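You operate a simulated robot arm through the tools that you are given. There is no shell and no other tool.

The job below is to be done with a simulated robot arm. You get a single attempt, and the scene is never put back.

TASK
Wipe the swarf beside the cable holes off, then fit each grommet in the hole that it fills.
Fine: purple pad back. What is to be rubbed or washed off counts as gone when no trace of it is left.

It is judged by the outcome, as a careful person would: the job done as asked, and still so three seconds after it is handed in. It fails if anything else is knocked over, pushed out of place, dropped, spilled or broken.

THE ROBOT
A 6-joint arm with a two-finger gripper, fixed in place. Base frame: the origin is at the foot of the arm, x ahead of it, y to its left, z up. Units: m, degrees, N and s.
With the tool pointing down near the work surface it reaches from about 0.36 to 0.86 m from the base axis. Its first joint turns from -166.0 to 166.0 degrees. Payload 2.45 kg.
The TCP is the grasp point between the finger pads, 0.02 m short of the fingertips. In the tool frame z runs along the fingers and y along their closing line. Largest opening 0.14 m; the body of the gripper starts 0.168 m behind the TCP.
Orientation is that of the tool frame in the base frame, as [roll, pitch, yaw] about the fixed x, y, z axes, in that order (R = Rz(yaw) Ry(pitch) Rx(roll)). With the fingers straight down and closing along the base's y, the tool's x points along the base's -x, its y along +y and its z along -z.

THE INTERFACE
- The arm moves only by the tool jog_arm. Its argument "series" is a list of rows, each a list of 7 numbers: the turn, a rotation vector about the tool's x, y, z in degrees, then the shift along the tool's x, y, z in m, then the opening, from 0 (shut) to 1 (fully open). In form: [[ax, ay, az, x, y, z, fingers], ...]. A call has 1 to 20 rows; each row is the pose to reach, as a shift and turn from the pose commanded when the call began, along the tool's axes at that moment. Each row takes 0.2 s and may step no farther than 0.05 m and 8.6 degrees from the row before; otherwise, or with a gripper value out of range, the whole call is refused. Where a pose cannot be reached the arm comes as near as it can. A force on the tool above 40 N (or 10 N above the force at the start of the call, whichever is more), or a blocked arm, ends the call early, and 0.2 s more pass. The fingers move at their own pace (about 0.045 m/s each) and stop on an object; they squeeze with about 21 N. The grip force told is the motor's: it shows also when the fingers shut on nothing. Time passes only in rows, and 0.2 s behind the last, so rows that repeat a pose let the fingers close. It gives the time, the measured TCP pose, the force on the tool (base axes), the opening and the grip force at its end, in the units of the frame above (readings bear some noise), with the torque about the TCP (base axes, N m) and any sound that the robot's microphone picked up.
- Cameras (640 x 400 px; columns grow to the right, rows downward): "scene" is fixed at [0.0483, -0.6515, 1.4364]; the picture's right is [0.32, -0.95, 0.00], its down [-0.71, -0.24, -0.66] and it looks along [0.62, 0.21, -0.75] (base axes); focal length 214 px, centre (320, 200). "wrist" rides on the gripper at [0.078, 0.011, -0.209] in the tool frame; the picture's right is [-0.14, 0.99, 0.00], its down [-0.92, -0.13, -0.37] and it looks along [-0.36, -0.05, 0.93] (tool axes); focal length 280 px, centre (320, 200).
- camera(camera): a new picture of that camera. It takes no simulated time.
- lift_body(by): slides the trunk up (or, below 0, down) by that many m; the arm rides with it, the base frame stays. It gives what a move gives, with no picture.
- point_at(camera, pixels): there is no depth. For up to 12 entries [column, row, z] of the newest picture of that camera ("zoom" is the newest enlarged one), the place [x, y] in the base frame at which the ray of that pixel passes the height z, good to about 0.002 m. It takes no simulated time.
- zoom(camera, box): a new picture of the part [left, top, right, bottom] of that camera's present view, enlarged. It takes no simulated time.
- job_done(): hands the job in; it is judged then, once.

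Open the gripper and draw the arm clear of the work before you hand the job in, unless the task says otherwise.

The tools are called after "Call:" as name(argument=value, ...) on one line, values as JSON. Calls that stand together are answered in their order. jog_arm: Moves the arm, as the interface text tells. Its arguments: {"type":"object","properties":{"series":{"type":"array","items":{"type":"array","items":{"type":"number"}}}},"required":["series"]} The other tools are called the same way: lift_body (by) slides the trunk up or down; camera (camera) takes a picture; point_at (camera, pixels) gives the place at which the rays of pixels pass given heights; zoom (camera, box) takes an enlarged picture of a part of a camera's view; job_done () hands the job in.

At the start:

```text
time: 0.0
tcp_pos: [0.4263, -0.2585, 1.2122]
ee_rot: [180.0, 0.0, 180.0]
force: [-0.4, 0.3, 0.0]
moment: [0.03, 0.0, -0.01]
width: 0.1399
grip_force: 0.1
trunk travel left (down, up): [-0.125, 0.105]
```

scene: 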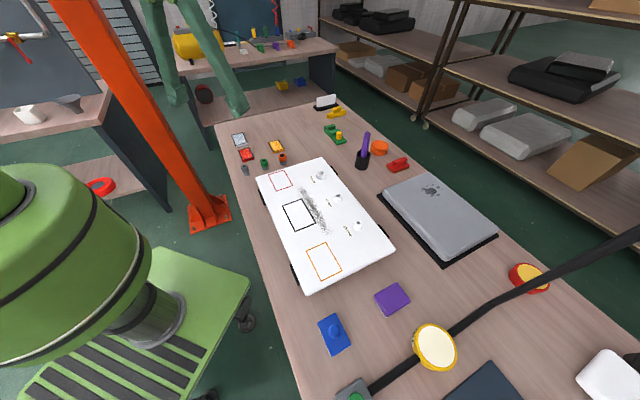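
wrist: 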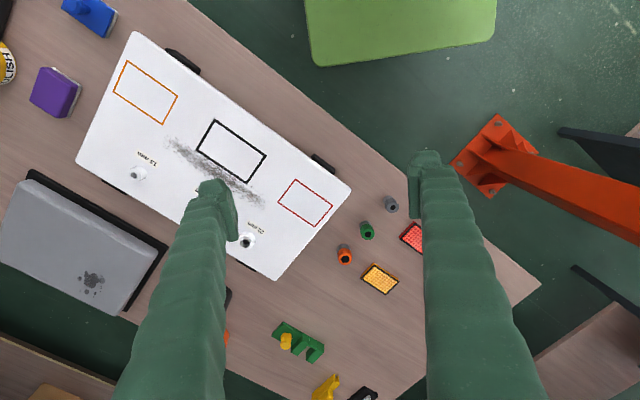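

The pictures show a white board with grey swarf around scene (315,210), grommets near (245-285,165), a purple pad at (392,299) and a blue pad with a knob at (333,333). I take enlarged views to understand the details.

Call:
zoom(camera="scene", box=[240, 150, 400, 250])

Call:
zoom(camera="scene", box=[300, 250, 460, 350])

Call:
zoom(camera="scene", box=[220, 110, 316, 170])

Call:
zoom(camera="wrist", box=[60, 20, 380, 220])

Call:
zoom(camera="wrist", box=[320, 170, 480, 270])

```text
4.00 times, centred on (320, 200) of scene
```

zoom: 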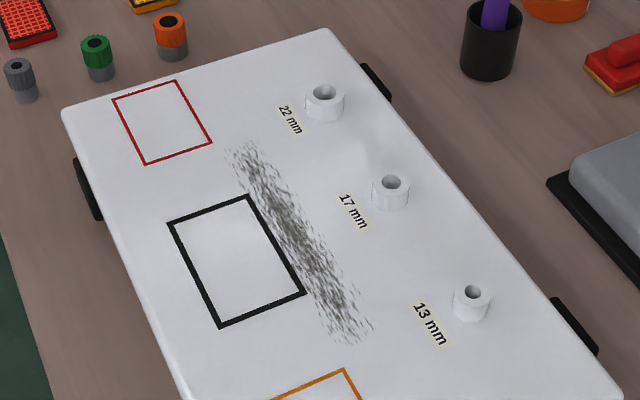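

```text
4.00 times, centred on (380, 300) of scene
```

zoom: 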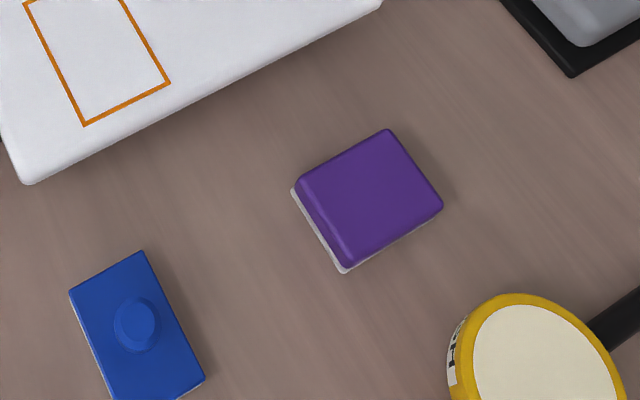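

```text
6.67 times, centred on (268, 140) of scene
```

zoom: 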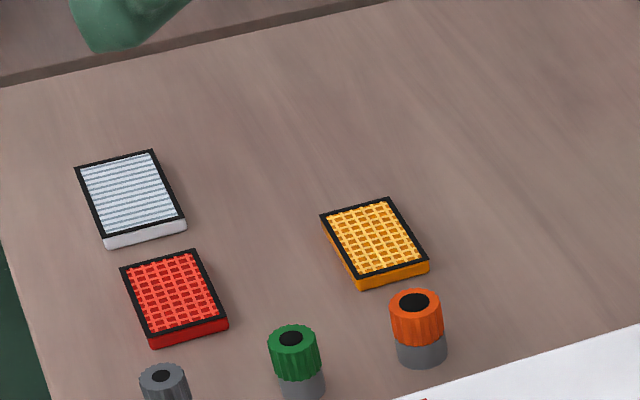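

```text
2.00 times, centred on (220, 120) of wrist
```

zoom: 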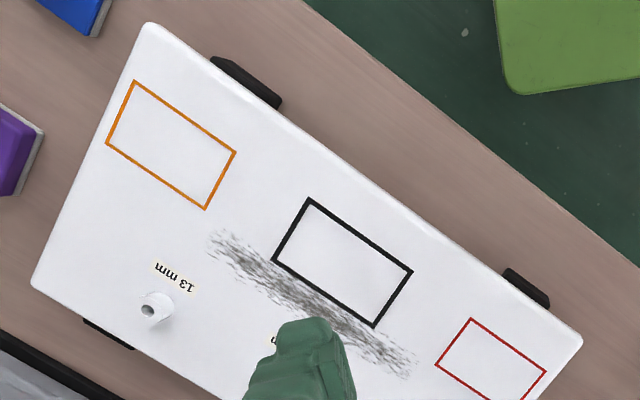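

```text
4.00 times, centred on (400, 220) of wrist
```

zoom: 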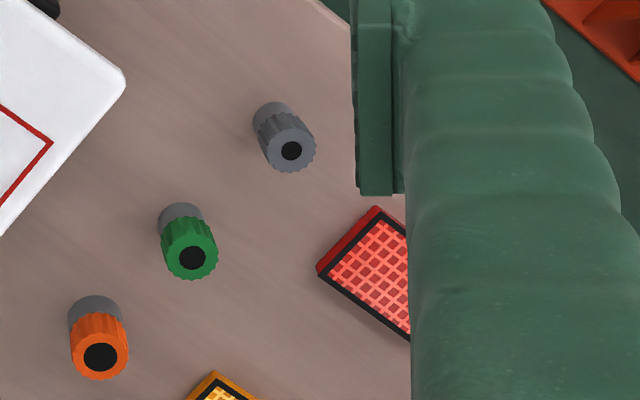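

I'll triangulate the board and table height from both cameras: black frame corners scene (302,198.8)/(316.3,223.5) match wrist (247.5,183.5)/(196,151).

Call:
point_at(camera="scene", pixels=[[302, 198.75, 0.7], [302, 198.75, 0.8], [302, 198.75, 0.9], [316.25, 223.5, 0.7], [316.25, 223.5, 0.8], [316.25, 223.5, 0.9], [358, 223, 0.7], [358, 223, 0.8], [358, 223, 0.9]])

Call:
point_at(camera="wrist", pixels=[[247.5, 183.5, 0.7], [247.5, 183.5, 0.8], [247.5, 183.5, 0.9], [196, 151, 0.7], [196, 151, 0.8], [196, 151, 0.9], [134, 175, 0.7], [134, 175, 0.8], [134, 175, 0.9]])

```text
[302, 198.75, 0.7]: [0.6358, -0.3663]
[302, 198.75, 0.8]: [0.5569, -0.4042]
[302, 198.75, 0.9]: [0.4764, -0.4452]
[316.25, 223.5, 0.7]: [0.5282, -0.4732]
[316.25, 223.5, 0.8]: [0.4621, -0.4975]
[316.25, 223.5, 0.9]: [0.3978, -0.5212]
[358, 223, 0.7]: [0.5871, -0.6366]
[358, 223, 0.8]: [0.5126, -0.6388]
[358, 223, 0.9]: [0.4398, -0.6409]
```

```text
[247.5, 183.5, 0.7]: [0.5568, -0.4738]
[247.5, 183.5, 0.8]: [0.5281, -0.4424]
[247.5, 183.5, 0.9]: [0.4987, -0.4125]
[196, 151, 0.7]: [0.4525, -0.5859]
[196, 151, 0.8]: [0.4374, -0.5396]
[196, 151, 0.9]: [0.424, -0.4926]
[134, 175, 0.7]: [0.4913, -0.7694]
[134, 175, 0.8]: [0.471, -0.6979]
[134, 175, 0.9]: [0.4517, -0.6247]
```

The board top is near z≈0.855 and the collar tops near z≈0.878. I zoom strongly on the grommets at scene (245-285,155-175) and on the collars to compare sizes.

Call:
zoom(camera="scene", box=[236, 147, 300, 187])

Call:
zoom(camera="scene", box=[308, 160, 372, 200])

Call:
zoom(camera="scene", box=[326, 200, 390, 240])

Call:
zoom(camera="wrist", box=[320, 180, 416, 240])

```text
10.00 times, centred on (268, 167) of scene
```

zoom: 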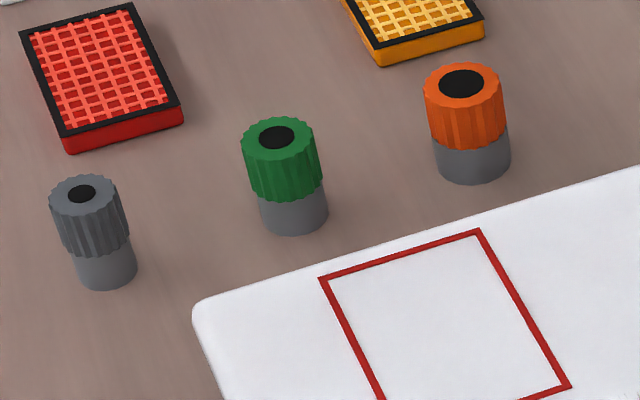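

```text
10.00 times, centred on (340, 180) of scene
```

zoom: 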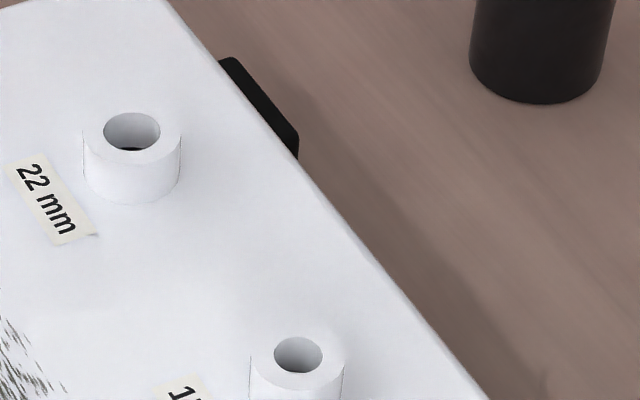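

```text
10.00 times, centred on (358, 220) of scene
```

zoom: 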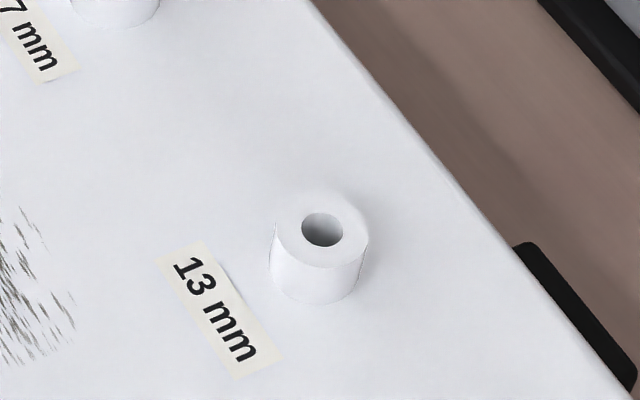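

```text
6.67 times, centred on (368, 210) of wrist
```

zoom: 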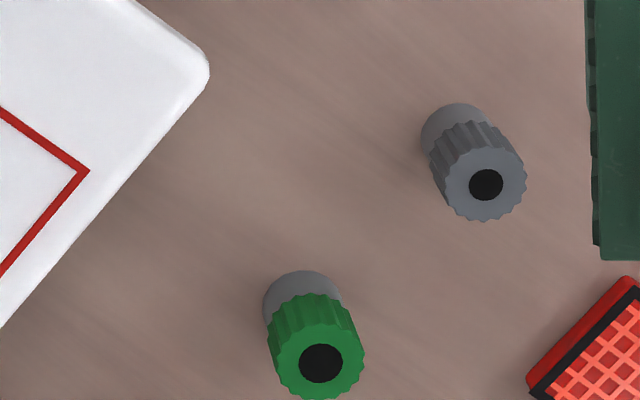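

The collars' holes measure about 22, 17 and 13 mm, and the grommet heads grow from grey to green to orange; their plugs need a closer look later. I move the arm high over the purple pad (approx base (0.27,-0.77)) with the camera looking outwards to measure it.

Call:
jog_arm(series=[[0, 0, 7.78, 0.0231, -0.0417, 0, 1], [0, 0, 15.56, 0.0462, -0.0833, 0, 1], [0, 0, 23.33, 0.0693, -0.125, 0, 1], [0, 0, 31.11, 0.0924, -0.1667, 0, 1], [0, 0, 38.89, 0.1156, -0.2083, 0, 1], [0, 0, 46.67, 0.1387, -0.25, 0, 1], [0, 0, 54.44, 0.1618, -0.2917, 0, 1], [0, 0, 62.22, 0.1849, -0.3333, 0, 1], [0, 0, 70, 0.208, -0.375, 0, 1]])

Call:
camera(camera="wrist")

Call:
camera(camera="scene")

```text
time: 2.0
tcp_pos: [0.2165, -0.6369, 1.2115]
ee_rot: [-180.0, 0.0, 109.9]
force: [-1.6, -0.1, 1.1]
moment: [0.06, -0.03, 0.05]
width: 0.1401
grip_force: 0.1
trunk travel left (down, up): [-0.125, 0.105]
```

```text
taken
```

wrist: 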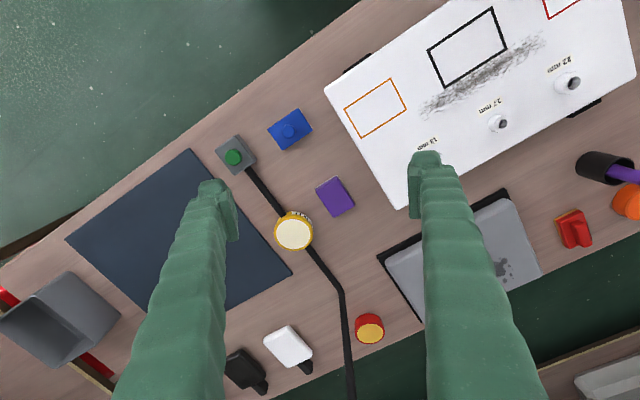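

```text
taken
```

scene: 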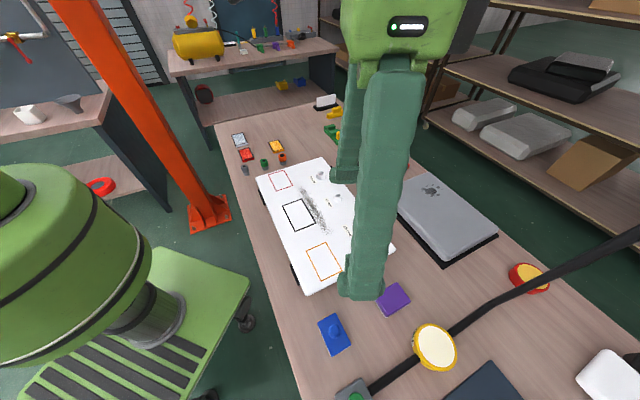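

The pad sits at wrist (335,196), between fingers in view. I zoom on it to get its exact corners.

Call:
zoom(camera="wrist", box=[288, 166, 384, 226])

Call:
zoom(camera="scene", box=[360, 275, 424, 315])

```text
6.67 times, centred on (336, 196) of wrist
```

zoom: 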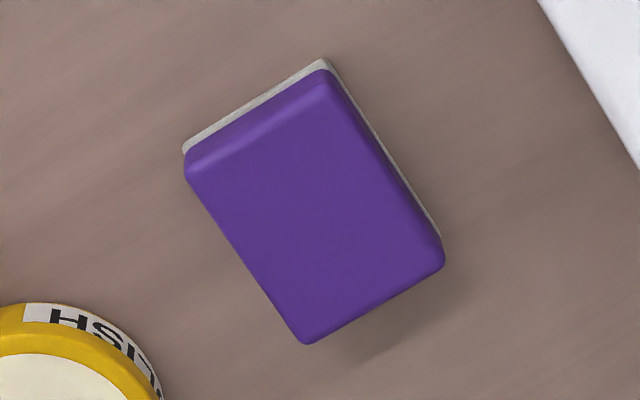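

```text
10.00 times, centred on (392, 295) of scene
```

zoom: 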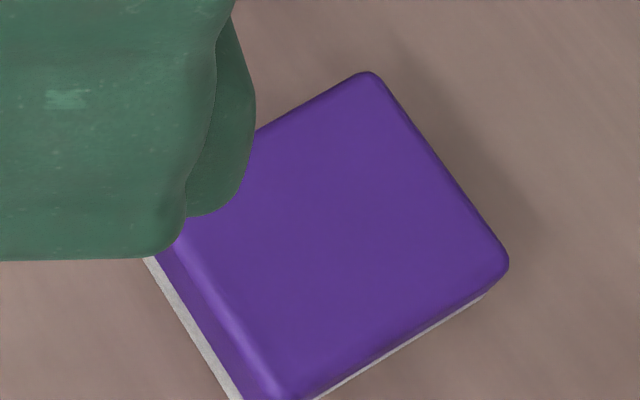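

I triangulate the pad's top-face corners: scene zoom (372,73)/(507,262) match wrist (354.4,204.7)/(334.2,217.4).

Call:
point_at(camera="zoom", pixels=[[374, 74, 0.82], [374, 74, 0.88], [507, 264, 0.82], [507, 264, 0.88]])

Call:
point_at(camera="wrist", pixels=[[354.4, 204.7, 0.82], [354.4, 204.7, 0.88], [334.2, 217.4, 0.82], [334.2, 217.4, 0.88], [336.7, 176.9, 0.82], [336.7, 176.9, 0.88], [316.1, 191.5, 0.82], [316.1, 191.5, 0.88]])

```text
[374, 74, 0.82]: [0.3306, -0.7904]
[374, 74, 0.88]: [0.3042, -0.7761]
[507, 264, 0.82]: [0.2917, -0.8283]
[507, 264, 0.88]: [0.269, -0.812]
```

```text
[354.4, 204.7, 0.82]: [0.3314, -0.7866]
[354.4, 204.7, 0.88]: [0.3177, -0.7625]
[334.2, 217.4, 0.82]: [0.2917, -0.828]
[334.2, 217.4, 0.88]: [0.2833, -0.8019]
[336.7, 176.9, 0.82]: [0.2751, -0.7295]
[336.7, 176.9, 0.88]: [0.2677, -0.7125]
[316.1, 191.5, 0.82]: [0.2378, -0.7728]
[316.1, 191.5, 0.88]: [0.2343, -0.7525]
```

Pad top is at z≈0.817, centre about (0.284,-0.779), long axis near -46°. I use the dark mat's corner (wrist (292,270), scene (492,362)) and the board's features to refine the table and board heights.

Call:
zoom(camera="wrist", box=[268, 250, 316, 280])

Call:
zoom(camera="scene", box=[468, 345, 516, 375])

Call:
zoom(camera="wrist", box=[400, 0, 640, 150])

Call:
zoom(camera="scene", box=[270, 175, 350, 225])

```text
13.33 times, centred on (292, 265) of wrist
```

zoom: 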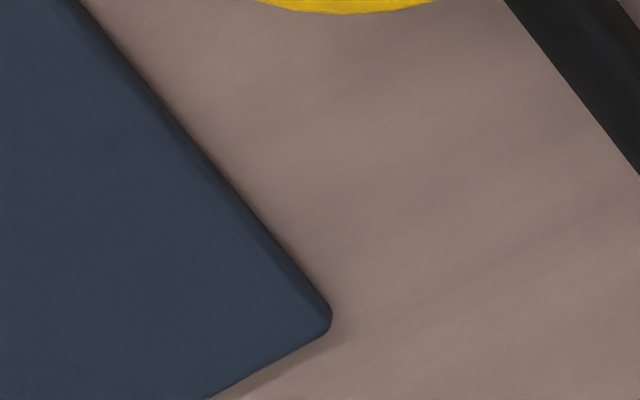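

```text
13.33 times, centred on (492, 360) of scene
```

zoom: 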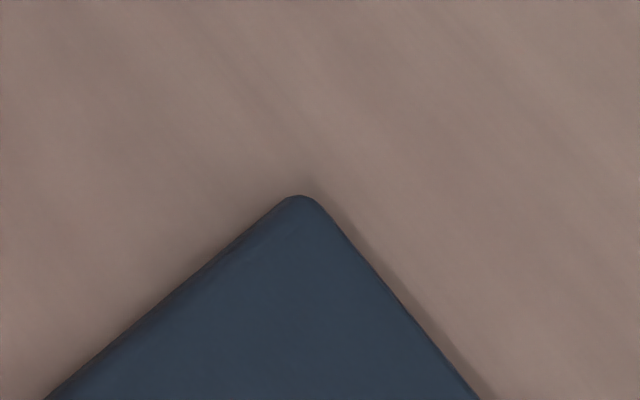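

```text
2.67 times, centred on (520, 75) of wrist
```

zoom: 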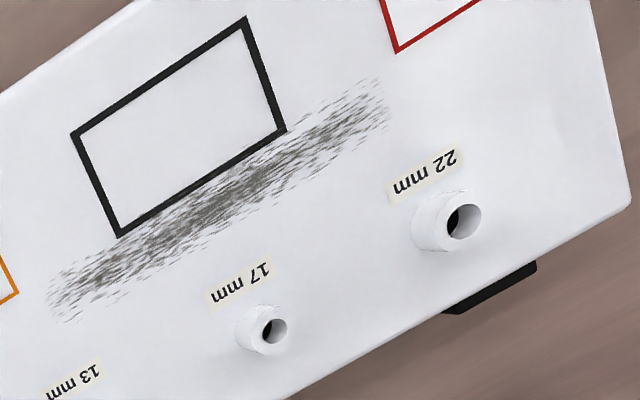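

```text
8.00 times, centred on (310, 200) of scene
```

zoom: 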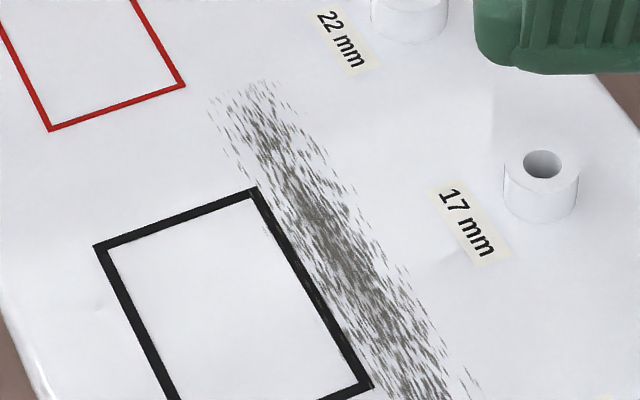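

I query both cameras for these matching points (mat corner, black frame corners, red frame corner, 17 mm collar).

Call:
point_at(camera="scene", pixels=[[490.5, 360, 0.78], [490.5, 360, 0.84], [301.9, 198.4, 0.8], [301.9, 198.4, 0.86], [316.6, 223.1, 0.8], [316.6, 223.1, 0.86], [292.9, 185.75, 0.8], [292.9, 185.75, 0.86], [337.9, 195.4, 0.82], [337.9, 195.4, 0.88]])

Call:
point_at(camera="wrist", pixels=[[292.75, 273.85, 0.78], [292.75, 273.85, 0.84], [507.2, 48.75, 0.8], [507.2, 48.75, 0.86], [445, 88.5, 0.8], [445, 88.5, 0.86], [548.9, 19.5, 0.8], [548.9, 19.5, 0.86], [502.7, 124.5, 0.82], [502.7, 124.5, 0.88]])

```text
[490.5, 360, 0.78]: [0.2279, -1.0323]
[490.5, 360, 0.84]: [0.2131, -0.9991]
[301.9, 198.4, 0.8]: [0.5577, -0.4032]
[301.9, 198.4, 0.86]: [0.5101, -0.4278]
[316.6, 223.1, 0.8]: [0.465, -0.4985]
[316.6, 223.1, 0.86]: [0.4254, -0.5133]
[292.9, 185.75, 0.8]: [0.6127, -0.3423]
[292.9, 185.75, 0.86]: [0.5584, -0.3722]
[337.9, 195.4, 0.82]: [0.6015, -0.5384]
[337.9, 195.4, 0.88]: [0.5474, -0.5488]
```

```text
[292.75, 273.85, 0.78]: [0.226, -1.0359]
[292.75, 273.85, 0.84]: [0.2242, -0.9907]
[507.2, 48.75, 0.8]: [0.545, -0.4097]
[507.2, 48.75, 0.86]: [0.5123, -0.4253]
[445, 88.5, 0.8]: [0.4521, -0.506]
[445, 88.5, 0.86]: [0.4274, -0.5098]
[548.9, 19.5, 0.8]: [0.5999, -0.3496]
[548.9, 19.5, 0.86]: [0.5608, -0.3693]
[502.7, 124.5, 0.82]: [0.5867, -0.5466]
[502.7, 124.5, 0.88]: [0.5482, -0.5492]
```

Board top is ≈0.85, table ≈0.787, pad short axis along ≈45°. I move above the pad at (0.2845,-0.779,0.95) with yaw 135 so that the fingers close across its short side.

Call:
jog_arm(series=[[0, 0, -3.586, -0.02238, 0.00223, 0.03714, 1], [0, 0, -7.171, -0.04476, 0.00446, 0.07429, 1], [0, 0, -10.757, -0.06714, 0.00669, 0.11143, 1], [0, 0, -14.343, -0.08953, 0.00891, 0.14857, 1], [0, 0, -17.929, -0.11191, 0.01114, 0.18571, 1], [0, 0, -21.514, -0.13429, 0.01337, 0.22286, 1], [0, 0, -25.1, -0.15667, 0.0156, 0.26, 1]])

Call:
camera(camera="wrist")

```text
time: 3.6
tcp_pos: [0.2859, -0.775, 0.9507]
ee_rot: [179.9, -0.2, 135.2]
force: [0.9, -1.5, 2.3]
moment: [0.27, 0.13, -0.01]
width: 0.1402
grip_force: 0.1
trunk travel left (down, up): [-0.125, 0.105]
```

```text
taken
```

wrist: 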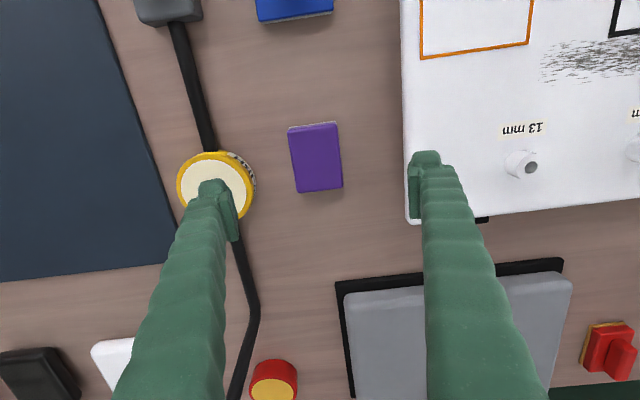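

The yellow tin at wrist (215,185) lies close to where a fully open left finger would go, so I'll narrow the opening to 0.08 before descending. I zoom on the pad to refine its centre and yaw.

Call:
zoom(camera="wrist", box=[252, 110, 380, 190])

Call:
zoom(camera="wrist", box=[160, 130, 416, 290])

```text
5.00 times, centred on (316, 150) of wrist
```

zoom: 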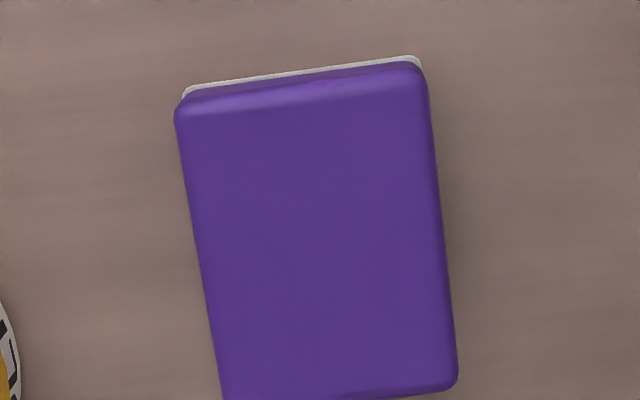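

```text
2.50 times, centred on (288, 210) of wrist
```

zoom: 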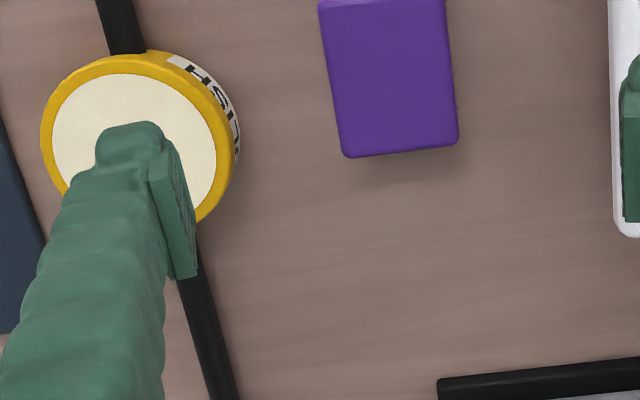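

I convert pad top-outline corners and the tin's rim to base coordinates.

Call:
point_at(camera="wrist", pixels=[[287.2, 131, 0.812], [337.4, 125, 0.812], [343.2, 186.6, 0.812], [296.4, 191, 0.812], [250, 182, 0.82], [256, 182, 0.79], [404, 215, 0.85], [404, 150, 0.85]])

Call:
point_at(camera="scene", pixels=[[397.3, 282.4, 0.812], [410.7, 301.4, 0.812]])

```text
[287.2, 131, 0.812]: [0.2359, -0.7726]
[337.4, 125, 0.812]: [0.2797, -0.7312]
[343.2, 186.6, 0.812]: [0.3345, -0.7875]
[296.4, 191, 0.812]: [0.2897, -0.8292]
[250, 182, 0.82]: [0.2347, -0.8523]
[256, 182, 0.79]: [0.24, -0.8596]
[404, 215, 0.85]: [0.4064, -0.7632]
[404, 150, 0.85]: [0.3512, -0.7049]
```

```text
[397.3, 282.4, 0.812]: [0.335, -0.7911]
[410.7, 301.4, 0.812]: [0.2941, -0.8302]
```

Pad centre is (0.285,-0.780), size ≈0.060×0.079, yaw ≈134. I narrow the opening to ≈0.095 and descend to z≈0.85 with small corrections, then check.

Call:
jog_arm(series=[[0, 0, 0.5, -0.0014, -0.0021, 0.0, 0.68], [0, 0, 1, -0.0028, -0.0042, 0.0, 0.68], [0, 0, 1, -0.0028, -0.0042, 0.04, 0.68], [0, 0, 1, -0.0028, -0.0042, 0.07, 0.68], [0, 0, 1, -0.0028, -0.0042, 0.1, 0.68], [0, 0, 1, -0.0028, -0.0042, 0.1, 0.68]])

Call:
camera(camera="wrist")

Call:
zoom(camera="scene", box=[340, 260, 436, 320])

```text
time: 5.0
tcp_pos: [0.2822, -0.7643, 0.8605]
ee_rot: [-180.0, 0.0, 134.1]
force: [0.2, 0.7, 0.3]
moment: [-0.01, 0.0, -0.01]
width: 0.0952
grip_force: 0.0
out of reach, approached as far as the arm can: row 1, 2, 3, 4, 5, 6
trunk travel left (down, up): [-0.125, 0.105]
```

```text
taken
```

wrist: 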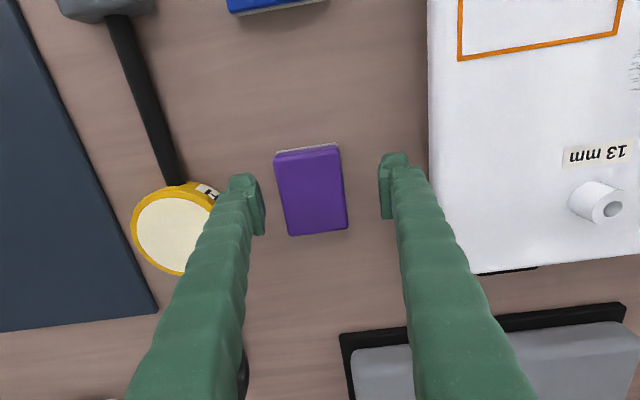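

```text
6.67 times, centred on (388, 290) of scene
```

zoom: 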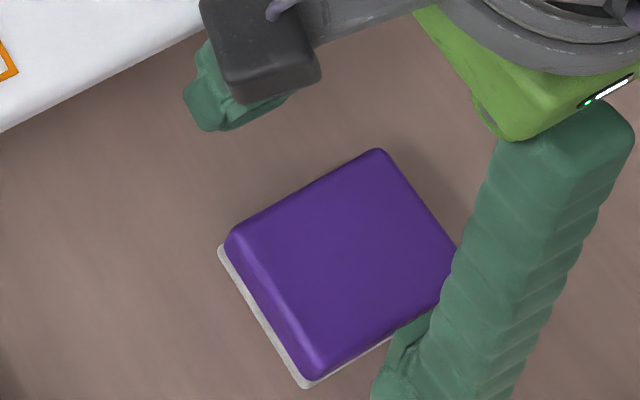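

The arm is out of reach at this trunk height (r=0.815 attained, 0.83 needed). I raise the TCP 0.12 m first, then I lower the trunk by 0.1.

Call:
jog_arm(series=[[0, 0, 0, 0, 0, -0.04, 0.68], [0, 0, 0, 0, 0, -0.08, 0.68], [0, 0, 0, 0, 0, -0.13, 0.68], [0, 0, 0, 0, 0, -0.13, 0.68]])

```text
time: 6.0
tcp_pos: [0.2795, -0.7614, 0.9913]
ee_rot: [-180.0, 0.0, 134.1]
force: [0.1, -0.5, -0.6]
moment: [-0.01, -0.02, -0.02]
width: 0.0955
grip_force: 0.0
trunk travel left (down, up): [-0.125, 0.105]
```

TCP is at z≈0.991, clear of everything below; I lower the trunk by 0.1 m.

Call:
lift_body(by=-0.1)

```text
time: 7.3
tcp_pos: [0.2793, -0.761, 0.8924]
ee_rot: [180.0, 0.0, 134.1]
force: [-0.1, 0.5, -0.4]
moment: [0.02, 0.02, 0.02]
width: 0.0953
grip_force: 0.1
trunk travel left (down, up): [-0.025, 0.205]
```

Now I go to the pad centre: shift base (0.0057,-0.019) and descend to 0.85.

Call:
jog_arm(series=[[0, 0, 0, -0.0176, -0.0091, 0.0, 0.68], [0, 0, 0, -0.0176, -0.0091, 0.04, 0.68], [0, 0, 0, -0.0176, -0.0091, 0.04, 0.68]])

Call:
camera(camera="wrist")

Call:
zoom(camera="wrist", box=[200, 120, 440, 270])

```text
time: 8.1
tcp_pos: [0.283, -0.7729, 0.8526]
ee_rot: [-180.0, 0.0, 134.1]
force: [0.1, -0.1, -0.4]
moment: [0.05, 0.0, 0.04]
width: 0.0953
grip_force: 0.1
out of reach, approached as far as the arm can: row 1, 2, 3
trunk travel left (down, up): [-0.025, 0.205]
```

```text
taken
```

wrist: 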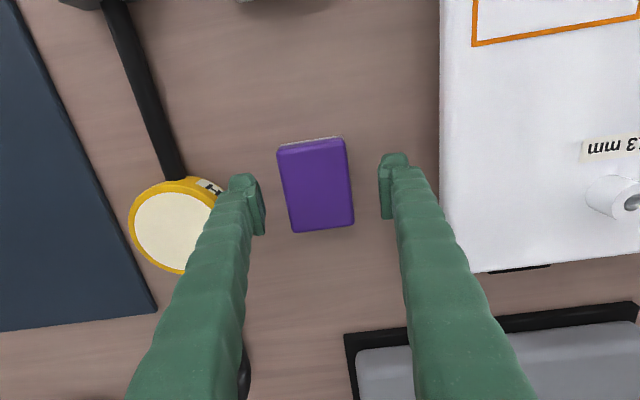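

```text
2.67 times, centred on (320, 195) of wrist
```

zoom: 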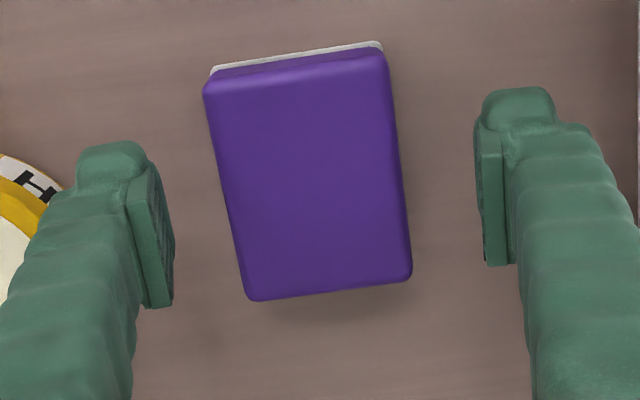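

The reach limit is r≈0.823 with the tool vertical, so I'll grip the pad about 11 mm off its centre along its long axis. First I recompute the pad corners from this closer view.

Call:
point_at(camera="wrist", pixels=[[276.5, 153, 0.812], [344.4, 140.6, 0.812], [354.5, 223.1, 0.812], [293, 232.1, 0.812], [279.2, 145.5, 0.787], [343.2, 136, 0.787]])

```text
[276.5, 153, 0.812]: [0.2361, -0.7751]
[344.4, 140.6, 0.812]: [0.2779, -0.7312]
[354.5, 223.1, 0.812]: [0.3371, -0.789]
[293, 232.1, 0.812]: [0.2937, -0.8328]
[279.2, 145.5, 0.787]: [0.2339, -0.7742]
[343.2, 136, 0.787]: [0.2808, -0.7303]
```

Pad centre ≈(0.286,-0.781), yaw 135. I move to TCP (0.2767,-0.772) with yaw 135 and descend to z≈0.825, fingers straddling the pad.

Call:
jog_arm(series=[[0, 0, -0.9, 0.005, -0.0039, 0.0, 0.68], [0, 0, -0.9, 0.005, -0.0039, 0.0, 0.68], [0, 0, -0.9, 0.005, -0.0039, 0.015, 0.68], [0, 0, -0.9, 0.005, -0.0039, 0.0275, 0.68], [0, 0, -0.9, 0.005, -0.0039, 0.0275, 0.68]])

Call:
zoom(camera="wrist", box=[200, 120, 440, 270])

```text
time: 9.3
tcp_pos: [0.2771, -0.773, 0.8251]
ee_rot: [-180.0, -0.1, 135.0]
force: [0.6, 0.6, -0.3]
moment: [0.01, -0.01, -0.03]
width: 0.0955
grip_force: 0.0
trunk travel left (down, up): [-0.025, 0.205]
```

```text
2.67 times, centred on (320, 195) of wrist
```

zoom: 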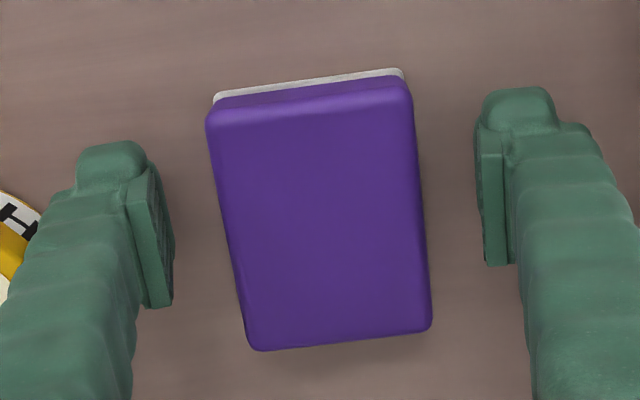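

The pad is nearly centred between the fingers (gaps 48 and 60 px in the zoom). I shift 1.5 mm to the left and descend gently to z≈0.811.

Call:
jog_arm(series=[[0, 0, 0, 0, -0.0015, 0.003, 0.68], [0, 0, 0, 0, -0.0015, 0.006, 0.68], [0, 0, 0, 0, -0.0015, 0.009, 0.68], [0, 0, 0, 0, -0.0015, 0.0115, 0.68], [0, 0, 0, 0, -0.0015, 0.0135, 0.68], [0, 0, 0, 0, -0.0015, 0.0135, 0.68]])

Call:
zoom(camera="wrist", box=[200, 120, 440, 270])

Call:
zoom(camera="scene", box=[350, 265, 430, 315])

```text
time: 10.7
tcp_pos: [0.275, -0.7725, 0.8158]
ee_rot: [-179.8, 0.3, 135.1]
force: [-4.1, -0.7, 28.3]
moment: [0.99, -0.75, 0.17]
width: 0.0964
grip_force: 3.1
trunk travel left (down, up): [-0.025, 0.205]
```

```text
2.67 times, centred on (320, 195) of wrist
```

zoom: 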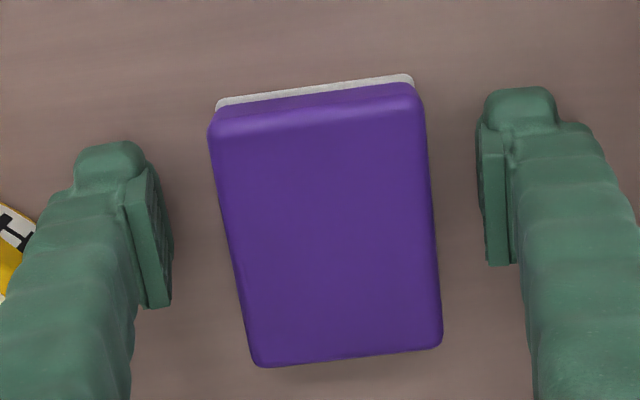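

```text
8.00 times, centred on (390, 290) of scene
```

zoom: 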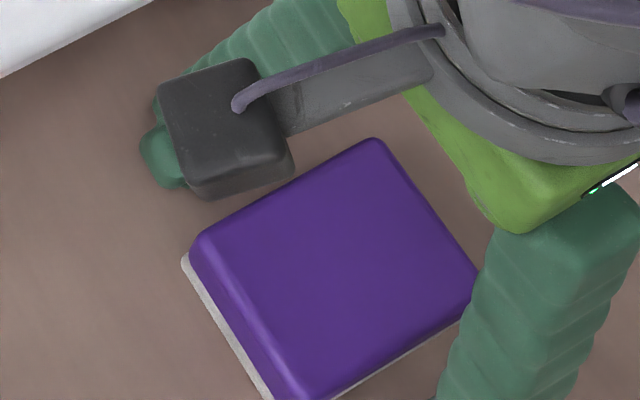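

The tips touch the table at TCP z≈0.816 (28 N), so the table is at z≈0.796. I back off to z≈0.8205 and close the fingers on the pad.

Call:
jog_arm(series=[[0, 0, 0, 0, 0, -0.005, 0.68], [0, 0, 0, 0, 0, -0.009, 0.68], [0, 0, 0, 0, 0, -0.009, 0.68], [0, 0, 0, 0, 0, -0.009, 0.3], [0, 0, 0, 0, 0, -0.009, 0.3], [0, 0, 0, 0, 0, -0.009, 0.3], [0, 0, 0, 0, 0, -0.009, 0.3], [0, 0, 0, 0, 0, -0.009, 0.3]])

Call:
zoom(camera="wrist", box=[200, 120, 440, 270])

```text
time: 12.5
tcp_pos: [0.2764, -0.7746, 0.8203]
ee_rot: [-180.0, 0.0, 135.0]
force: [0.4, 0.3, 0.5]
moment: [0.0, 0.0, -0.03]
width: 0.0593
grip_force: 21.0
trunk travel left (down, up): [-0.025, 0.205]
```

```text
2.67 times, centred on (320, 195) of wrist
```

zoom: 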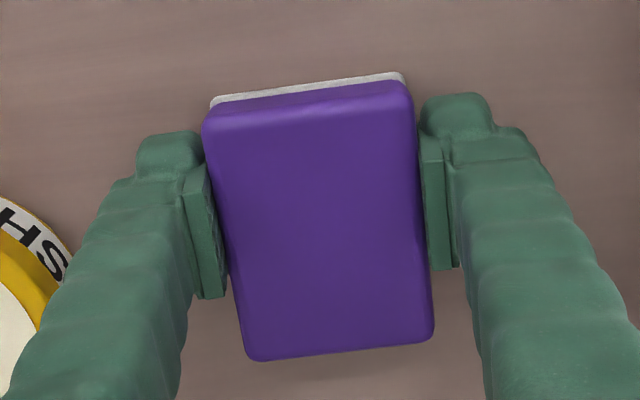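

The pad is gripped (width 0.059, 21 N) at grasp pose (0.2764,-0.7746,0.8203), yaw 135, which I keep for the return. I lift it and move inward toward the board.

Call:
jog_arm(series=[[0, 0, 0, 0, 0, -0.03, 0.3], [0, 0, 0, 0.01, 0.02, -0.06, 0.3], [0, 0, 0, 0.025, 0.05, -0.09, 0.3], [0, 0, 0, 0.04, 0.085, -0.12, 0.3], [0, 0, 0, 0.055, 0.115, -0.13, 0.3], [0, 0, 0, 0.0707, 0.1414, -0.13, 0.3]])

Call:
camera(camera="wrist")

Call:
camera(camera="scene")

```text
time: 13.9
tcp_pos: [0.3263, -0.6221, 0.9495]
ee_rot: [180.0, 0.0, 135.1]
force: [1.0, -0.5, -0.4]
moment: [0.03, 0.05, -0.01]
width: 0.0594
grip_force: 20.9
trunk travel left (down, up): [-0.025, 0.205]
```

```text
taken
```

wrist: 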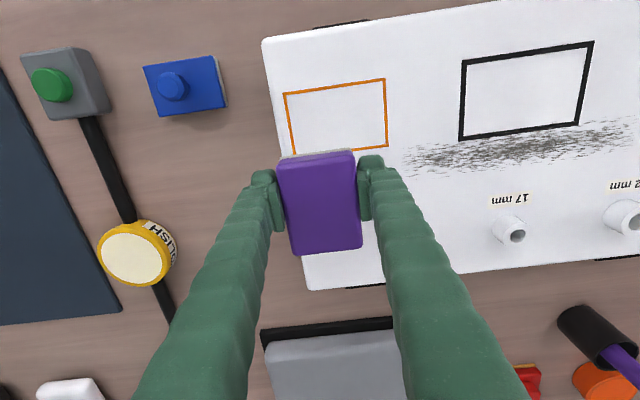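

```text
taken
```

scene: 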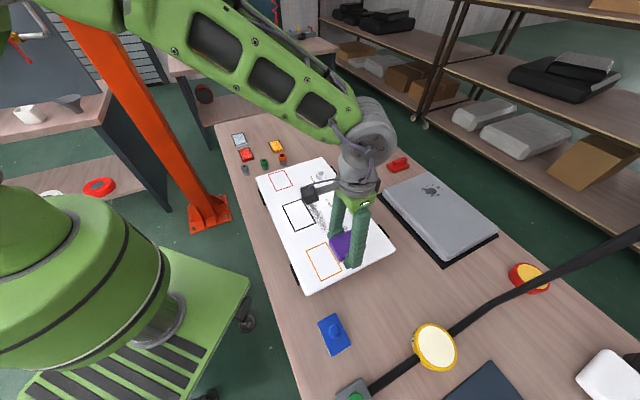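

The pad is held well and the swarf spans wrist (405,150) to beyond (640,120). I zoom to measure its extents.

Call:
zoom(camera="wrist", box=[384, 80, 640, 240])

Call:
zoom(camera="scene", box=[270, 165, 366, 225])

```text
2.50 times, centred on (512, 160) of wrist
```

zoom: 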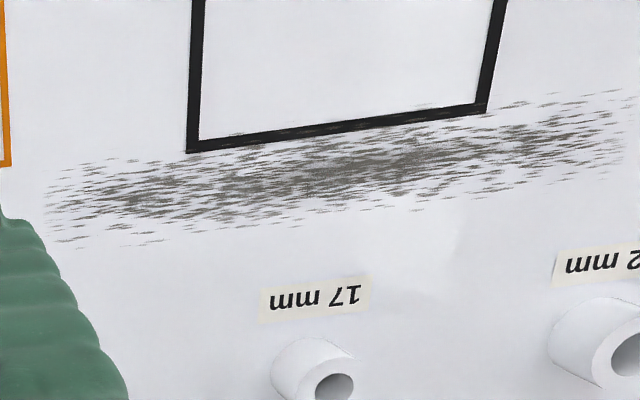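

```text
6.67 times, centred on (318, 195) of scene
```

zoom: 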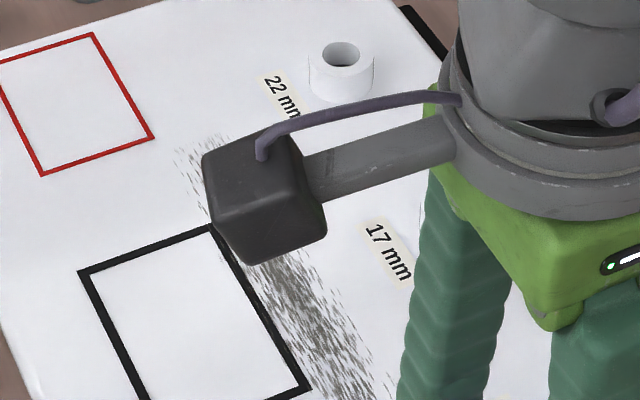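

I convert the swarf's edges to base coordinates at z≈0.853.

Call:
point_at(camera="wrist", pixels=[[401, 157, 0.853], [410, 147, 0.853], [408, 179, 0.853], [417, 179, 0.853], [544, 165, 0.853], [608, 155, 0.853], [638, 117, 0.853], [633, 148, 0.853], [580, 121, 0.853], [460, 139, 0.853], [579, 118, 0.853], [500, 143, 0.853]])

Call:
point_at(camera="scene", pixels=[[296, 187.5, 0.853], [300, 185.5, 0.853], [302, 198.5, 0.853], [316.5, 223.2, 0.853], [321, 173, 0.88], [337.8, 195.4, 0.88], [358.2, 223, 0.88]])

```text
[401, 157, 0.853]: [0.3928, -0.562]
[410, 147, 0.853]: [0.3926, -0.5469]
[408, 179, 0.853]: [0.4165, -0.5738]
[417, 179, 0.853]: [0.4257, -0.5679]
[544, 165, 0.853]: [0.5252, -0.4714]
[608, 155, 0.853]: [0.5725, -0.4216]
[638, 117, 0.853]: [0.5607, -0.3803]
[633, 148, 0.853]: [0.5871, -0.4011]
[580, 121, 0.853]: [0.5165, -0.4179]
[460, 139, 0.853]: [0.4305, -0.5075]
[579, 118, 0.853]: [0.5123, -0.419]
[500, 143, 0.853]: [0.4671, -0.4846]
```

```text
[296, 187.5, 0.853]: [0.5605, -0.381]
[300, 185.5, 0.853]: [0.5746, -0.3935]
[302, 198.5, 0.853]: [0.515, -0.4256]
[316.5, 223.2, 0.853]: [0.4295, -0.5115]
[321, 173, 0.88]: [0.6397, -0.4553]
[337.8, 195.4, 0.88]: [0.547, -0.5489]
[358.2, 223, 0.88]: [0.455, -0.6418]
```

Swarf covers s∈[-0.12,0.132] along the board and d∈[0.66,0.705] across; the pad (0.079 long across) covers it fully with TCP d=0.671, clear of the collars (d≥0.755). I move 0.119 along tool y to s=-0.09 and descend to z≈0.90.

Call:
jog_arm(series=[[0, 0, 0, 0, 0.04, 0, 0.3], [0, 0, 0, 0, 0.08, 0, 0.3], [0, 0, 0, 0, 0.119, 0, 0.3], [0, 0, 0, 0, 0.119, 0.025, 0.3], [0, 0, 0, 0, 0.119, 0.05, 0.3], [0, 0, 0, 0, 0.119, 0.05, 0.3]])

Call:
camera(camera="wrist")

```text
time: 15.3
tcp_pos: [0.4101, -0.5391, 0.9009]
ee_rot: [180.0, 0.0, 135.0]
force: [-0.1, -0.7, -1.1]
moment: [0.0, 0.05, -0.02]
width: 0.0595
grip_force: 21.0
trunk travel left (down, up): [-0.025, 0.205]
```

```text
taken
```

wrist: 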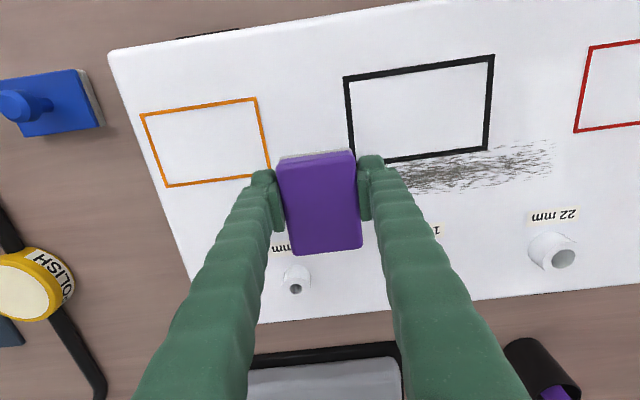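

Everything is aligned over the strip's left part. I descend in small steps toward contact near TCP z≈0.879, watching force.

Call:
jog_arm(series=[[0, 0, 0, 0, 0, 0.006, 0.3], [0, 0, 0, 0, 0, 0.012, 0.3], [0, 0, 0, 0, 0, 0.016, 0.3], [0, 0, 0, 0, 0, 0.019, 0.3], [0, 0, 0, 0, 0, 0.019, 0.3]])

```text
time: 16.5
tcp_pos: [0.4105, -0.5395, 0.8819]
ee_rot: [-180.0, 0.0, 135.0]
force: [-0.7, 0.2, -0.1]
moment: [-0.01, 0.02, 0.0]
width: 0.0594
grip_force: 20.5
trunk travel left (down, up): [-0.025, 0.205]
```

No contact yet at z=0.882; I go down further in 1.5 mm steps.

Call:
jog_arm(series=[[0, 0, 0, 0, 0, 0.0015, 0.3], [0, 0, 0, 0, 0, 0.003, 0.3], [0, 0, 0, 0, 0, 0.0035, 0.3], [0, 0, 0, 0, 0, 0.0035, 0.3]])

```text
time: 17.5
tcp_pos: [0.4096, -0.539, 0.8796]
ee_rot: [-179.9, 0.1, 135.1]
force: [0.4, -0.5, 22.9]
moment: [-0.09, 0.05, -0.15]
width: 0.0596
grip_force: 20.7
trunk travel left (down, up): [-0.025, 0.205]
```

Contact at z≈0.8796 with 23 N. I ease off slightly (~0.7 mm) and wipe along tool y by 0.195 m in 13 rows.

Call:
jog_arm(series=[[0, 0, 0, 0, 0, -0.0007, 0.3], [0, 0, 0, 0, 0.015, -0.0007, 0.3], [0, 0, 0, 0, 0.03, -0.0007, 0.3], [0, 0, 0, 0, 0.045, -0.0007, 0.3], [0, 0, 0, 0, 0.06, -0.0007, 0.3], [0, 0, 0, 0, 0.075, -0.0007, 0.3], [0, 0, 0, 0, 0.09, -0.0007, 0.3], [0, 0, 0, 0, 0.105, -0.0007, 0.3], [0, 0, 0, 0, 0.12, -0.0007, 0.3], [0, 0, 0, 0, 0.135, -0.0007, 0.3], [0, 0, 0, 0, 0.15, -0.0007, 0.3], [0, 0, 0, 0, 0.165, -0.0007, 0.3], [0, 0, 0, 0, 0.18, -0.0007, 0.3], [0, 0, 0, 0, 0.195, -0.0007, 0.3]])

Call:
camera(camera="wrist")

Call:
camera(camera="scene")

```text
time: 20.5
tcp_pos: [0.546, -0.4007, 0.879]
ee_rot: [-179.9, 0.1, 135.0]
force: [-0.6, -0.9, 15.2]
moment: [0.01, 0.12, 0.24]
width: 0.0595
grip_force: 20.5
trunk travel left (down, up): [-0.025, 0.205]
```

```text
taken
```

wrist: 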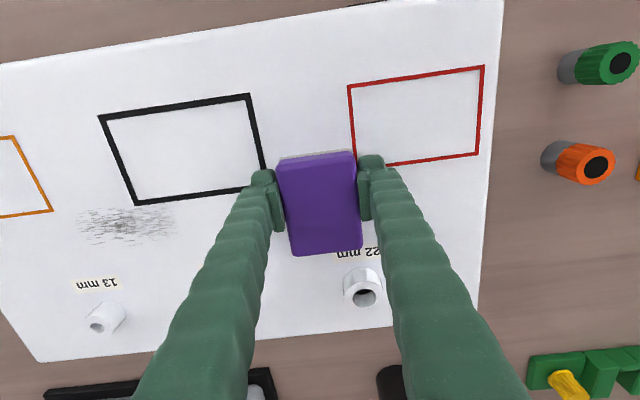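

```text
taken
```

scene: 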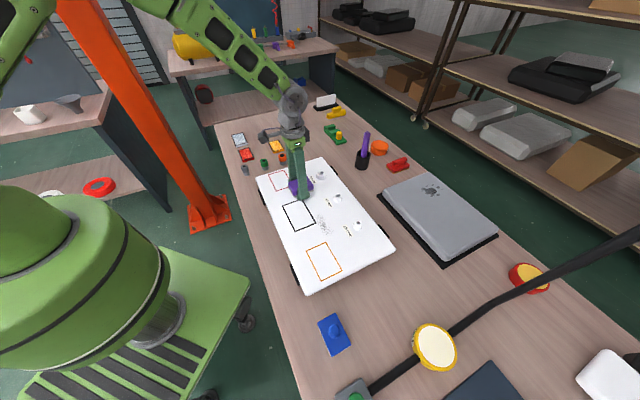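

The stroke cleared most; the black frame is intact and a remnant remains at the left (wrist (125,225)). I extend 1.2 cm right and then sweep all the way back past the left end.

Call:
jog_arm(series=[[0, 0, 0, 0, 0.012, 0, 0.3], [0, 0, 0, 0, -0.003, 0, 0.3], [0, 0, 0, 0, -0.018, 0, 0.3], [0, 0, 0, 0, -0.033, 0, 0.3], [0, 0, 0, 0, -0.048, 0, 0.3], [0, 0, 0, 0, -0.063, 0, 0.3], [0, 0, 0, 0, -0.078, 0, 0.3], [0, 0, 0, 0, -0.093, 0, 0.3], [0, 0, 0, 0, -0.108, 0, 0.3], [0, 0, 0, 0, -0.123, 0, 0.3], [0, 0, 0, 0, -0.138, 0, 0.3], [0, 0, 0, 0, -0.153, 0, 0.3], [0, 0, 0, 0, -0.168, 0, 0.3], [0, 0, 0, 0, -0.183, 0, 0.3], [0, 0, 0, 0, -0.198, 0, 0.3], [0, 0, 0, 0, -0.213, 0, 0.3], [0, 0, 0, 0, -0.223, 0, 0.3]])

Call:
camera(camera="wrist")

Call:
zoom(camera="scene", box=[270, 165, 366, 225])

```text
time: 24.1
tcp_pos: [0.3908, -0.5583, 0.8792]
ee_rot: [-179.9, 0.0, 135.1]
force: [3.0, 5.6, 16.8]
moment: [0.43, -0.08, -0.12]
width: 0.0598
grip_force: 21.1
trunk travel left (down, up): [-0.025, 0.205]
```

```text
taken
```

wrist: 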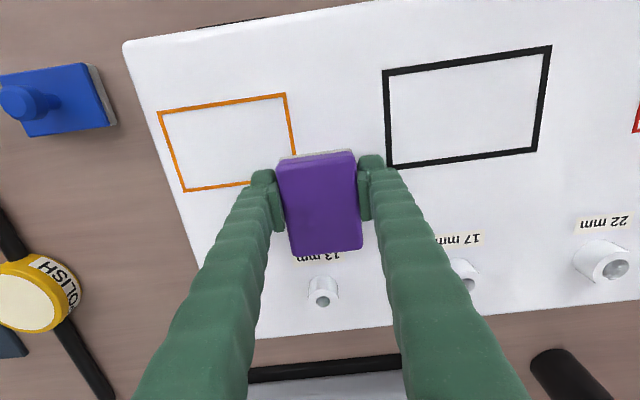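

```text
6.67 times, centred on (318, 195) of scene
```

zoom: 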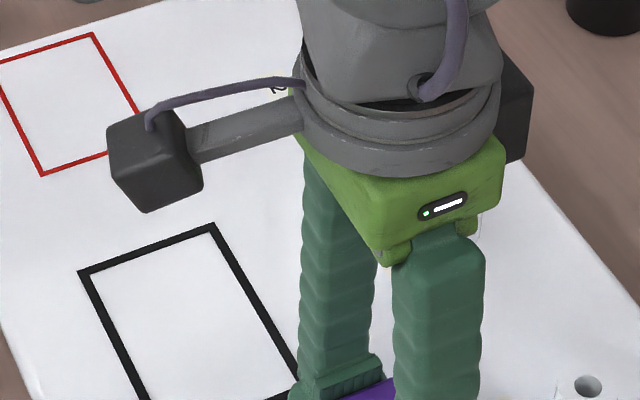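

The visible area looks clean. I do a short extra rub at the left end, then lift to inspect everything.

Call:
jog_arm(series=[[0, 0, 0, 0, 0.02, 0, 0.3], [0, 0, 0, 0, 0.04, 0, 0.3], [0, 0, 0, 0, 0.06, 0, 0.3], [0, 0, 0, 0, 0.04, 0, 0.3], [0, 0, 0, 0, 0.02, 0, 0.3], [0, 0, 0, 0, 0.0, 0, 0.3], [0, 0, 0, 0, 0.02, 0, 0.3], [0, 0, 0, 0, 0.04, 0, 0.3], [0, 0, 0, 0, 0.06, 0, 0.3], [0, 0, 0, 0, 0.06, -0.02, 0.3], [0, 0, 0, 0, 0.04, -0.06, 0.3], [0, 0, 0, 0, 0.0, -0.09, 0.3], [0, 0, 0, 0, -0.04, -0.11, 0.3], [0, 0, 0, 0, -0.08, -0.11, 0.3], [0, 0, 0, 0, -0.12, -0.11, 0.3]])

Call:
camera(camera="wrist")

Call:
camera(camera="scene")

```text
time: 27.3
tcp_pos: [0.302, -0.6449, 0.9889]
ee_rot: [-180.0, 0.0, 135.0]
force: [-0.1, 0.0, -0.9]
moment: [0.02, -0.04, 0.0]
width: 0.0595
grip_force: 21.1
trunk travel left (down, up): [-0.025, 0.205]
```

```text
taken
```

wrist: 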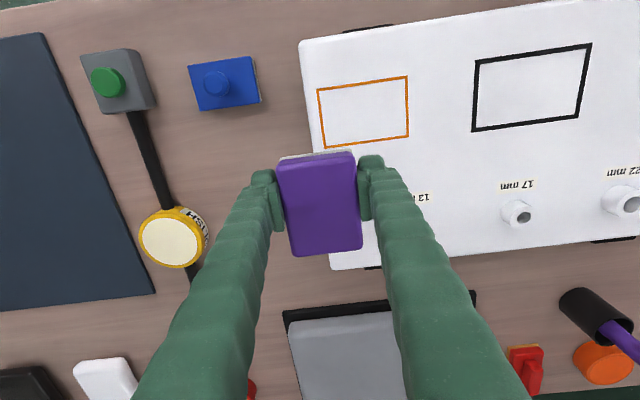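

```text
taken
```

scene: 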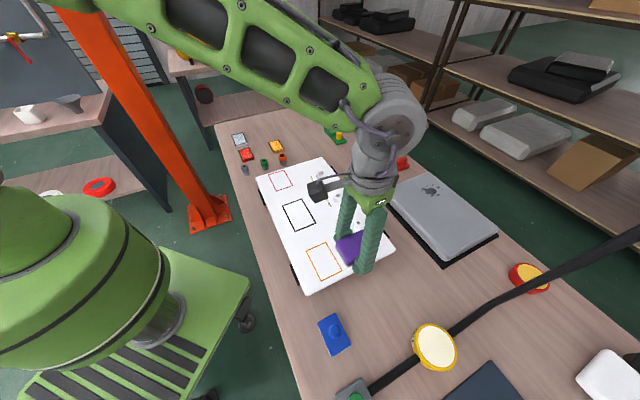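

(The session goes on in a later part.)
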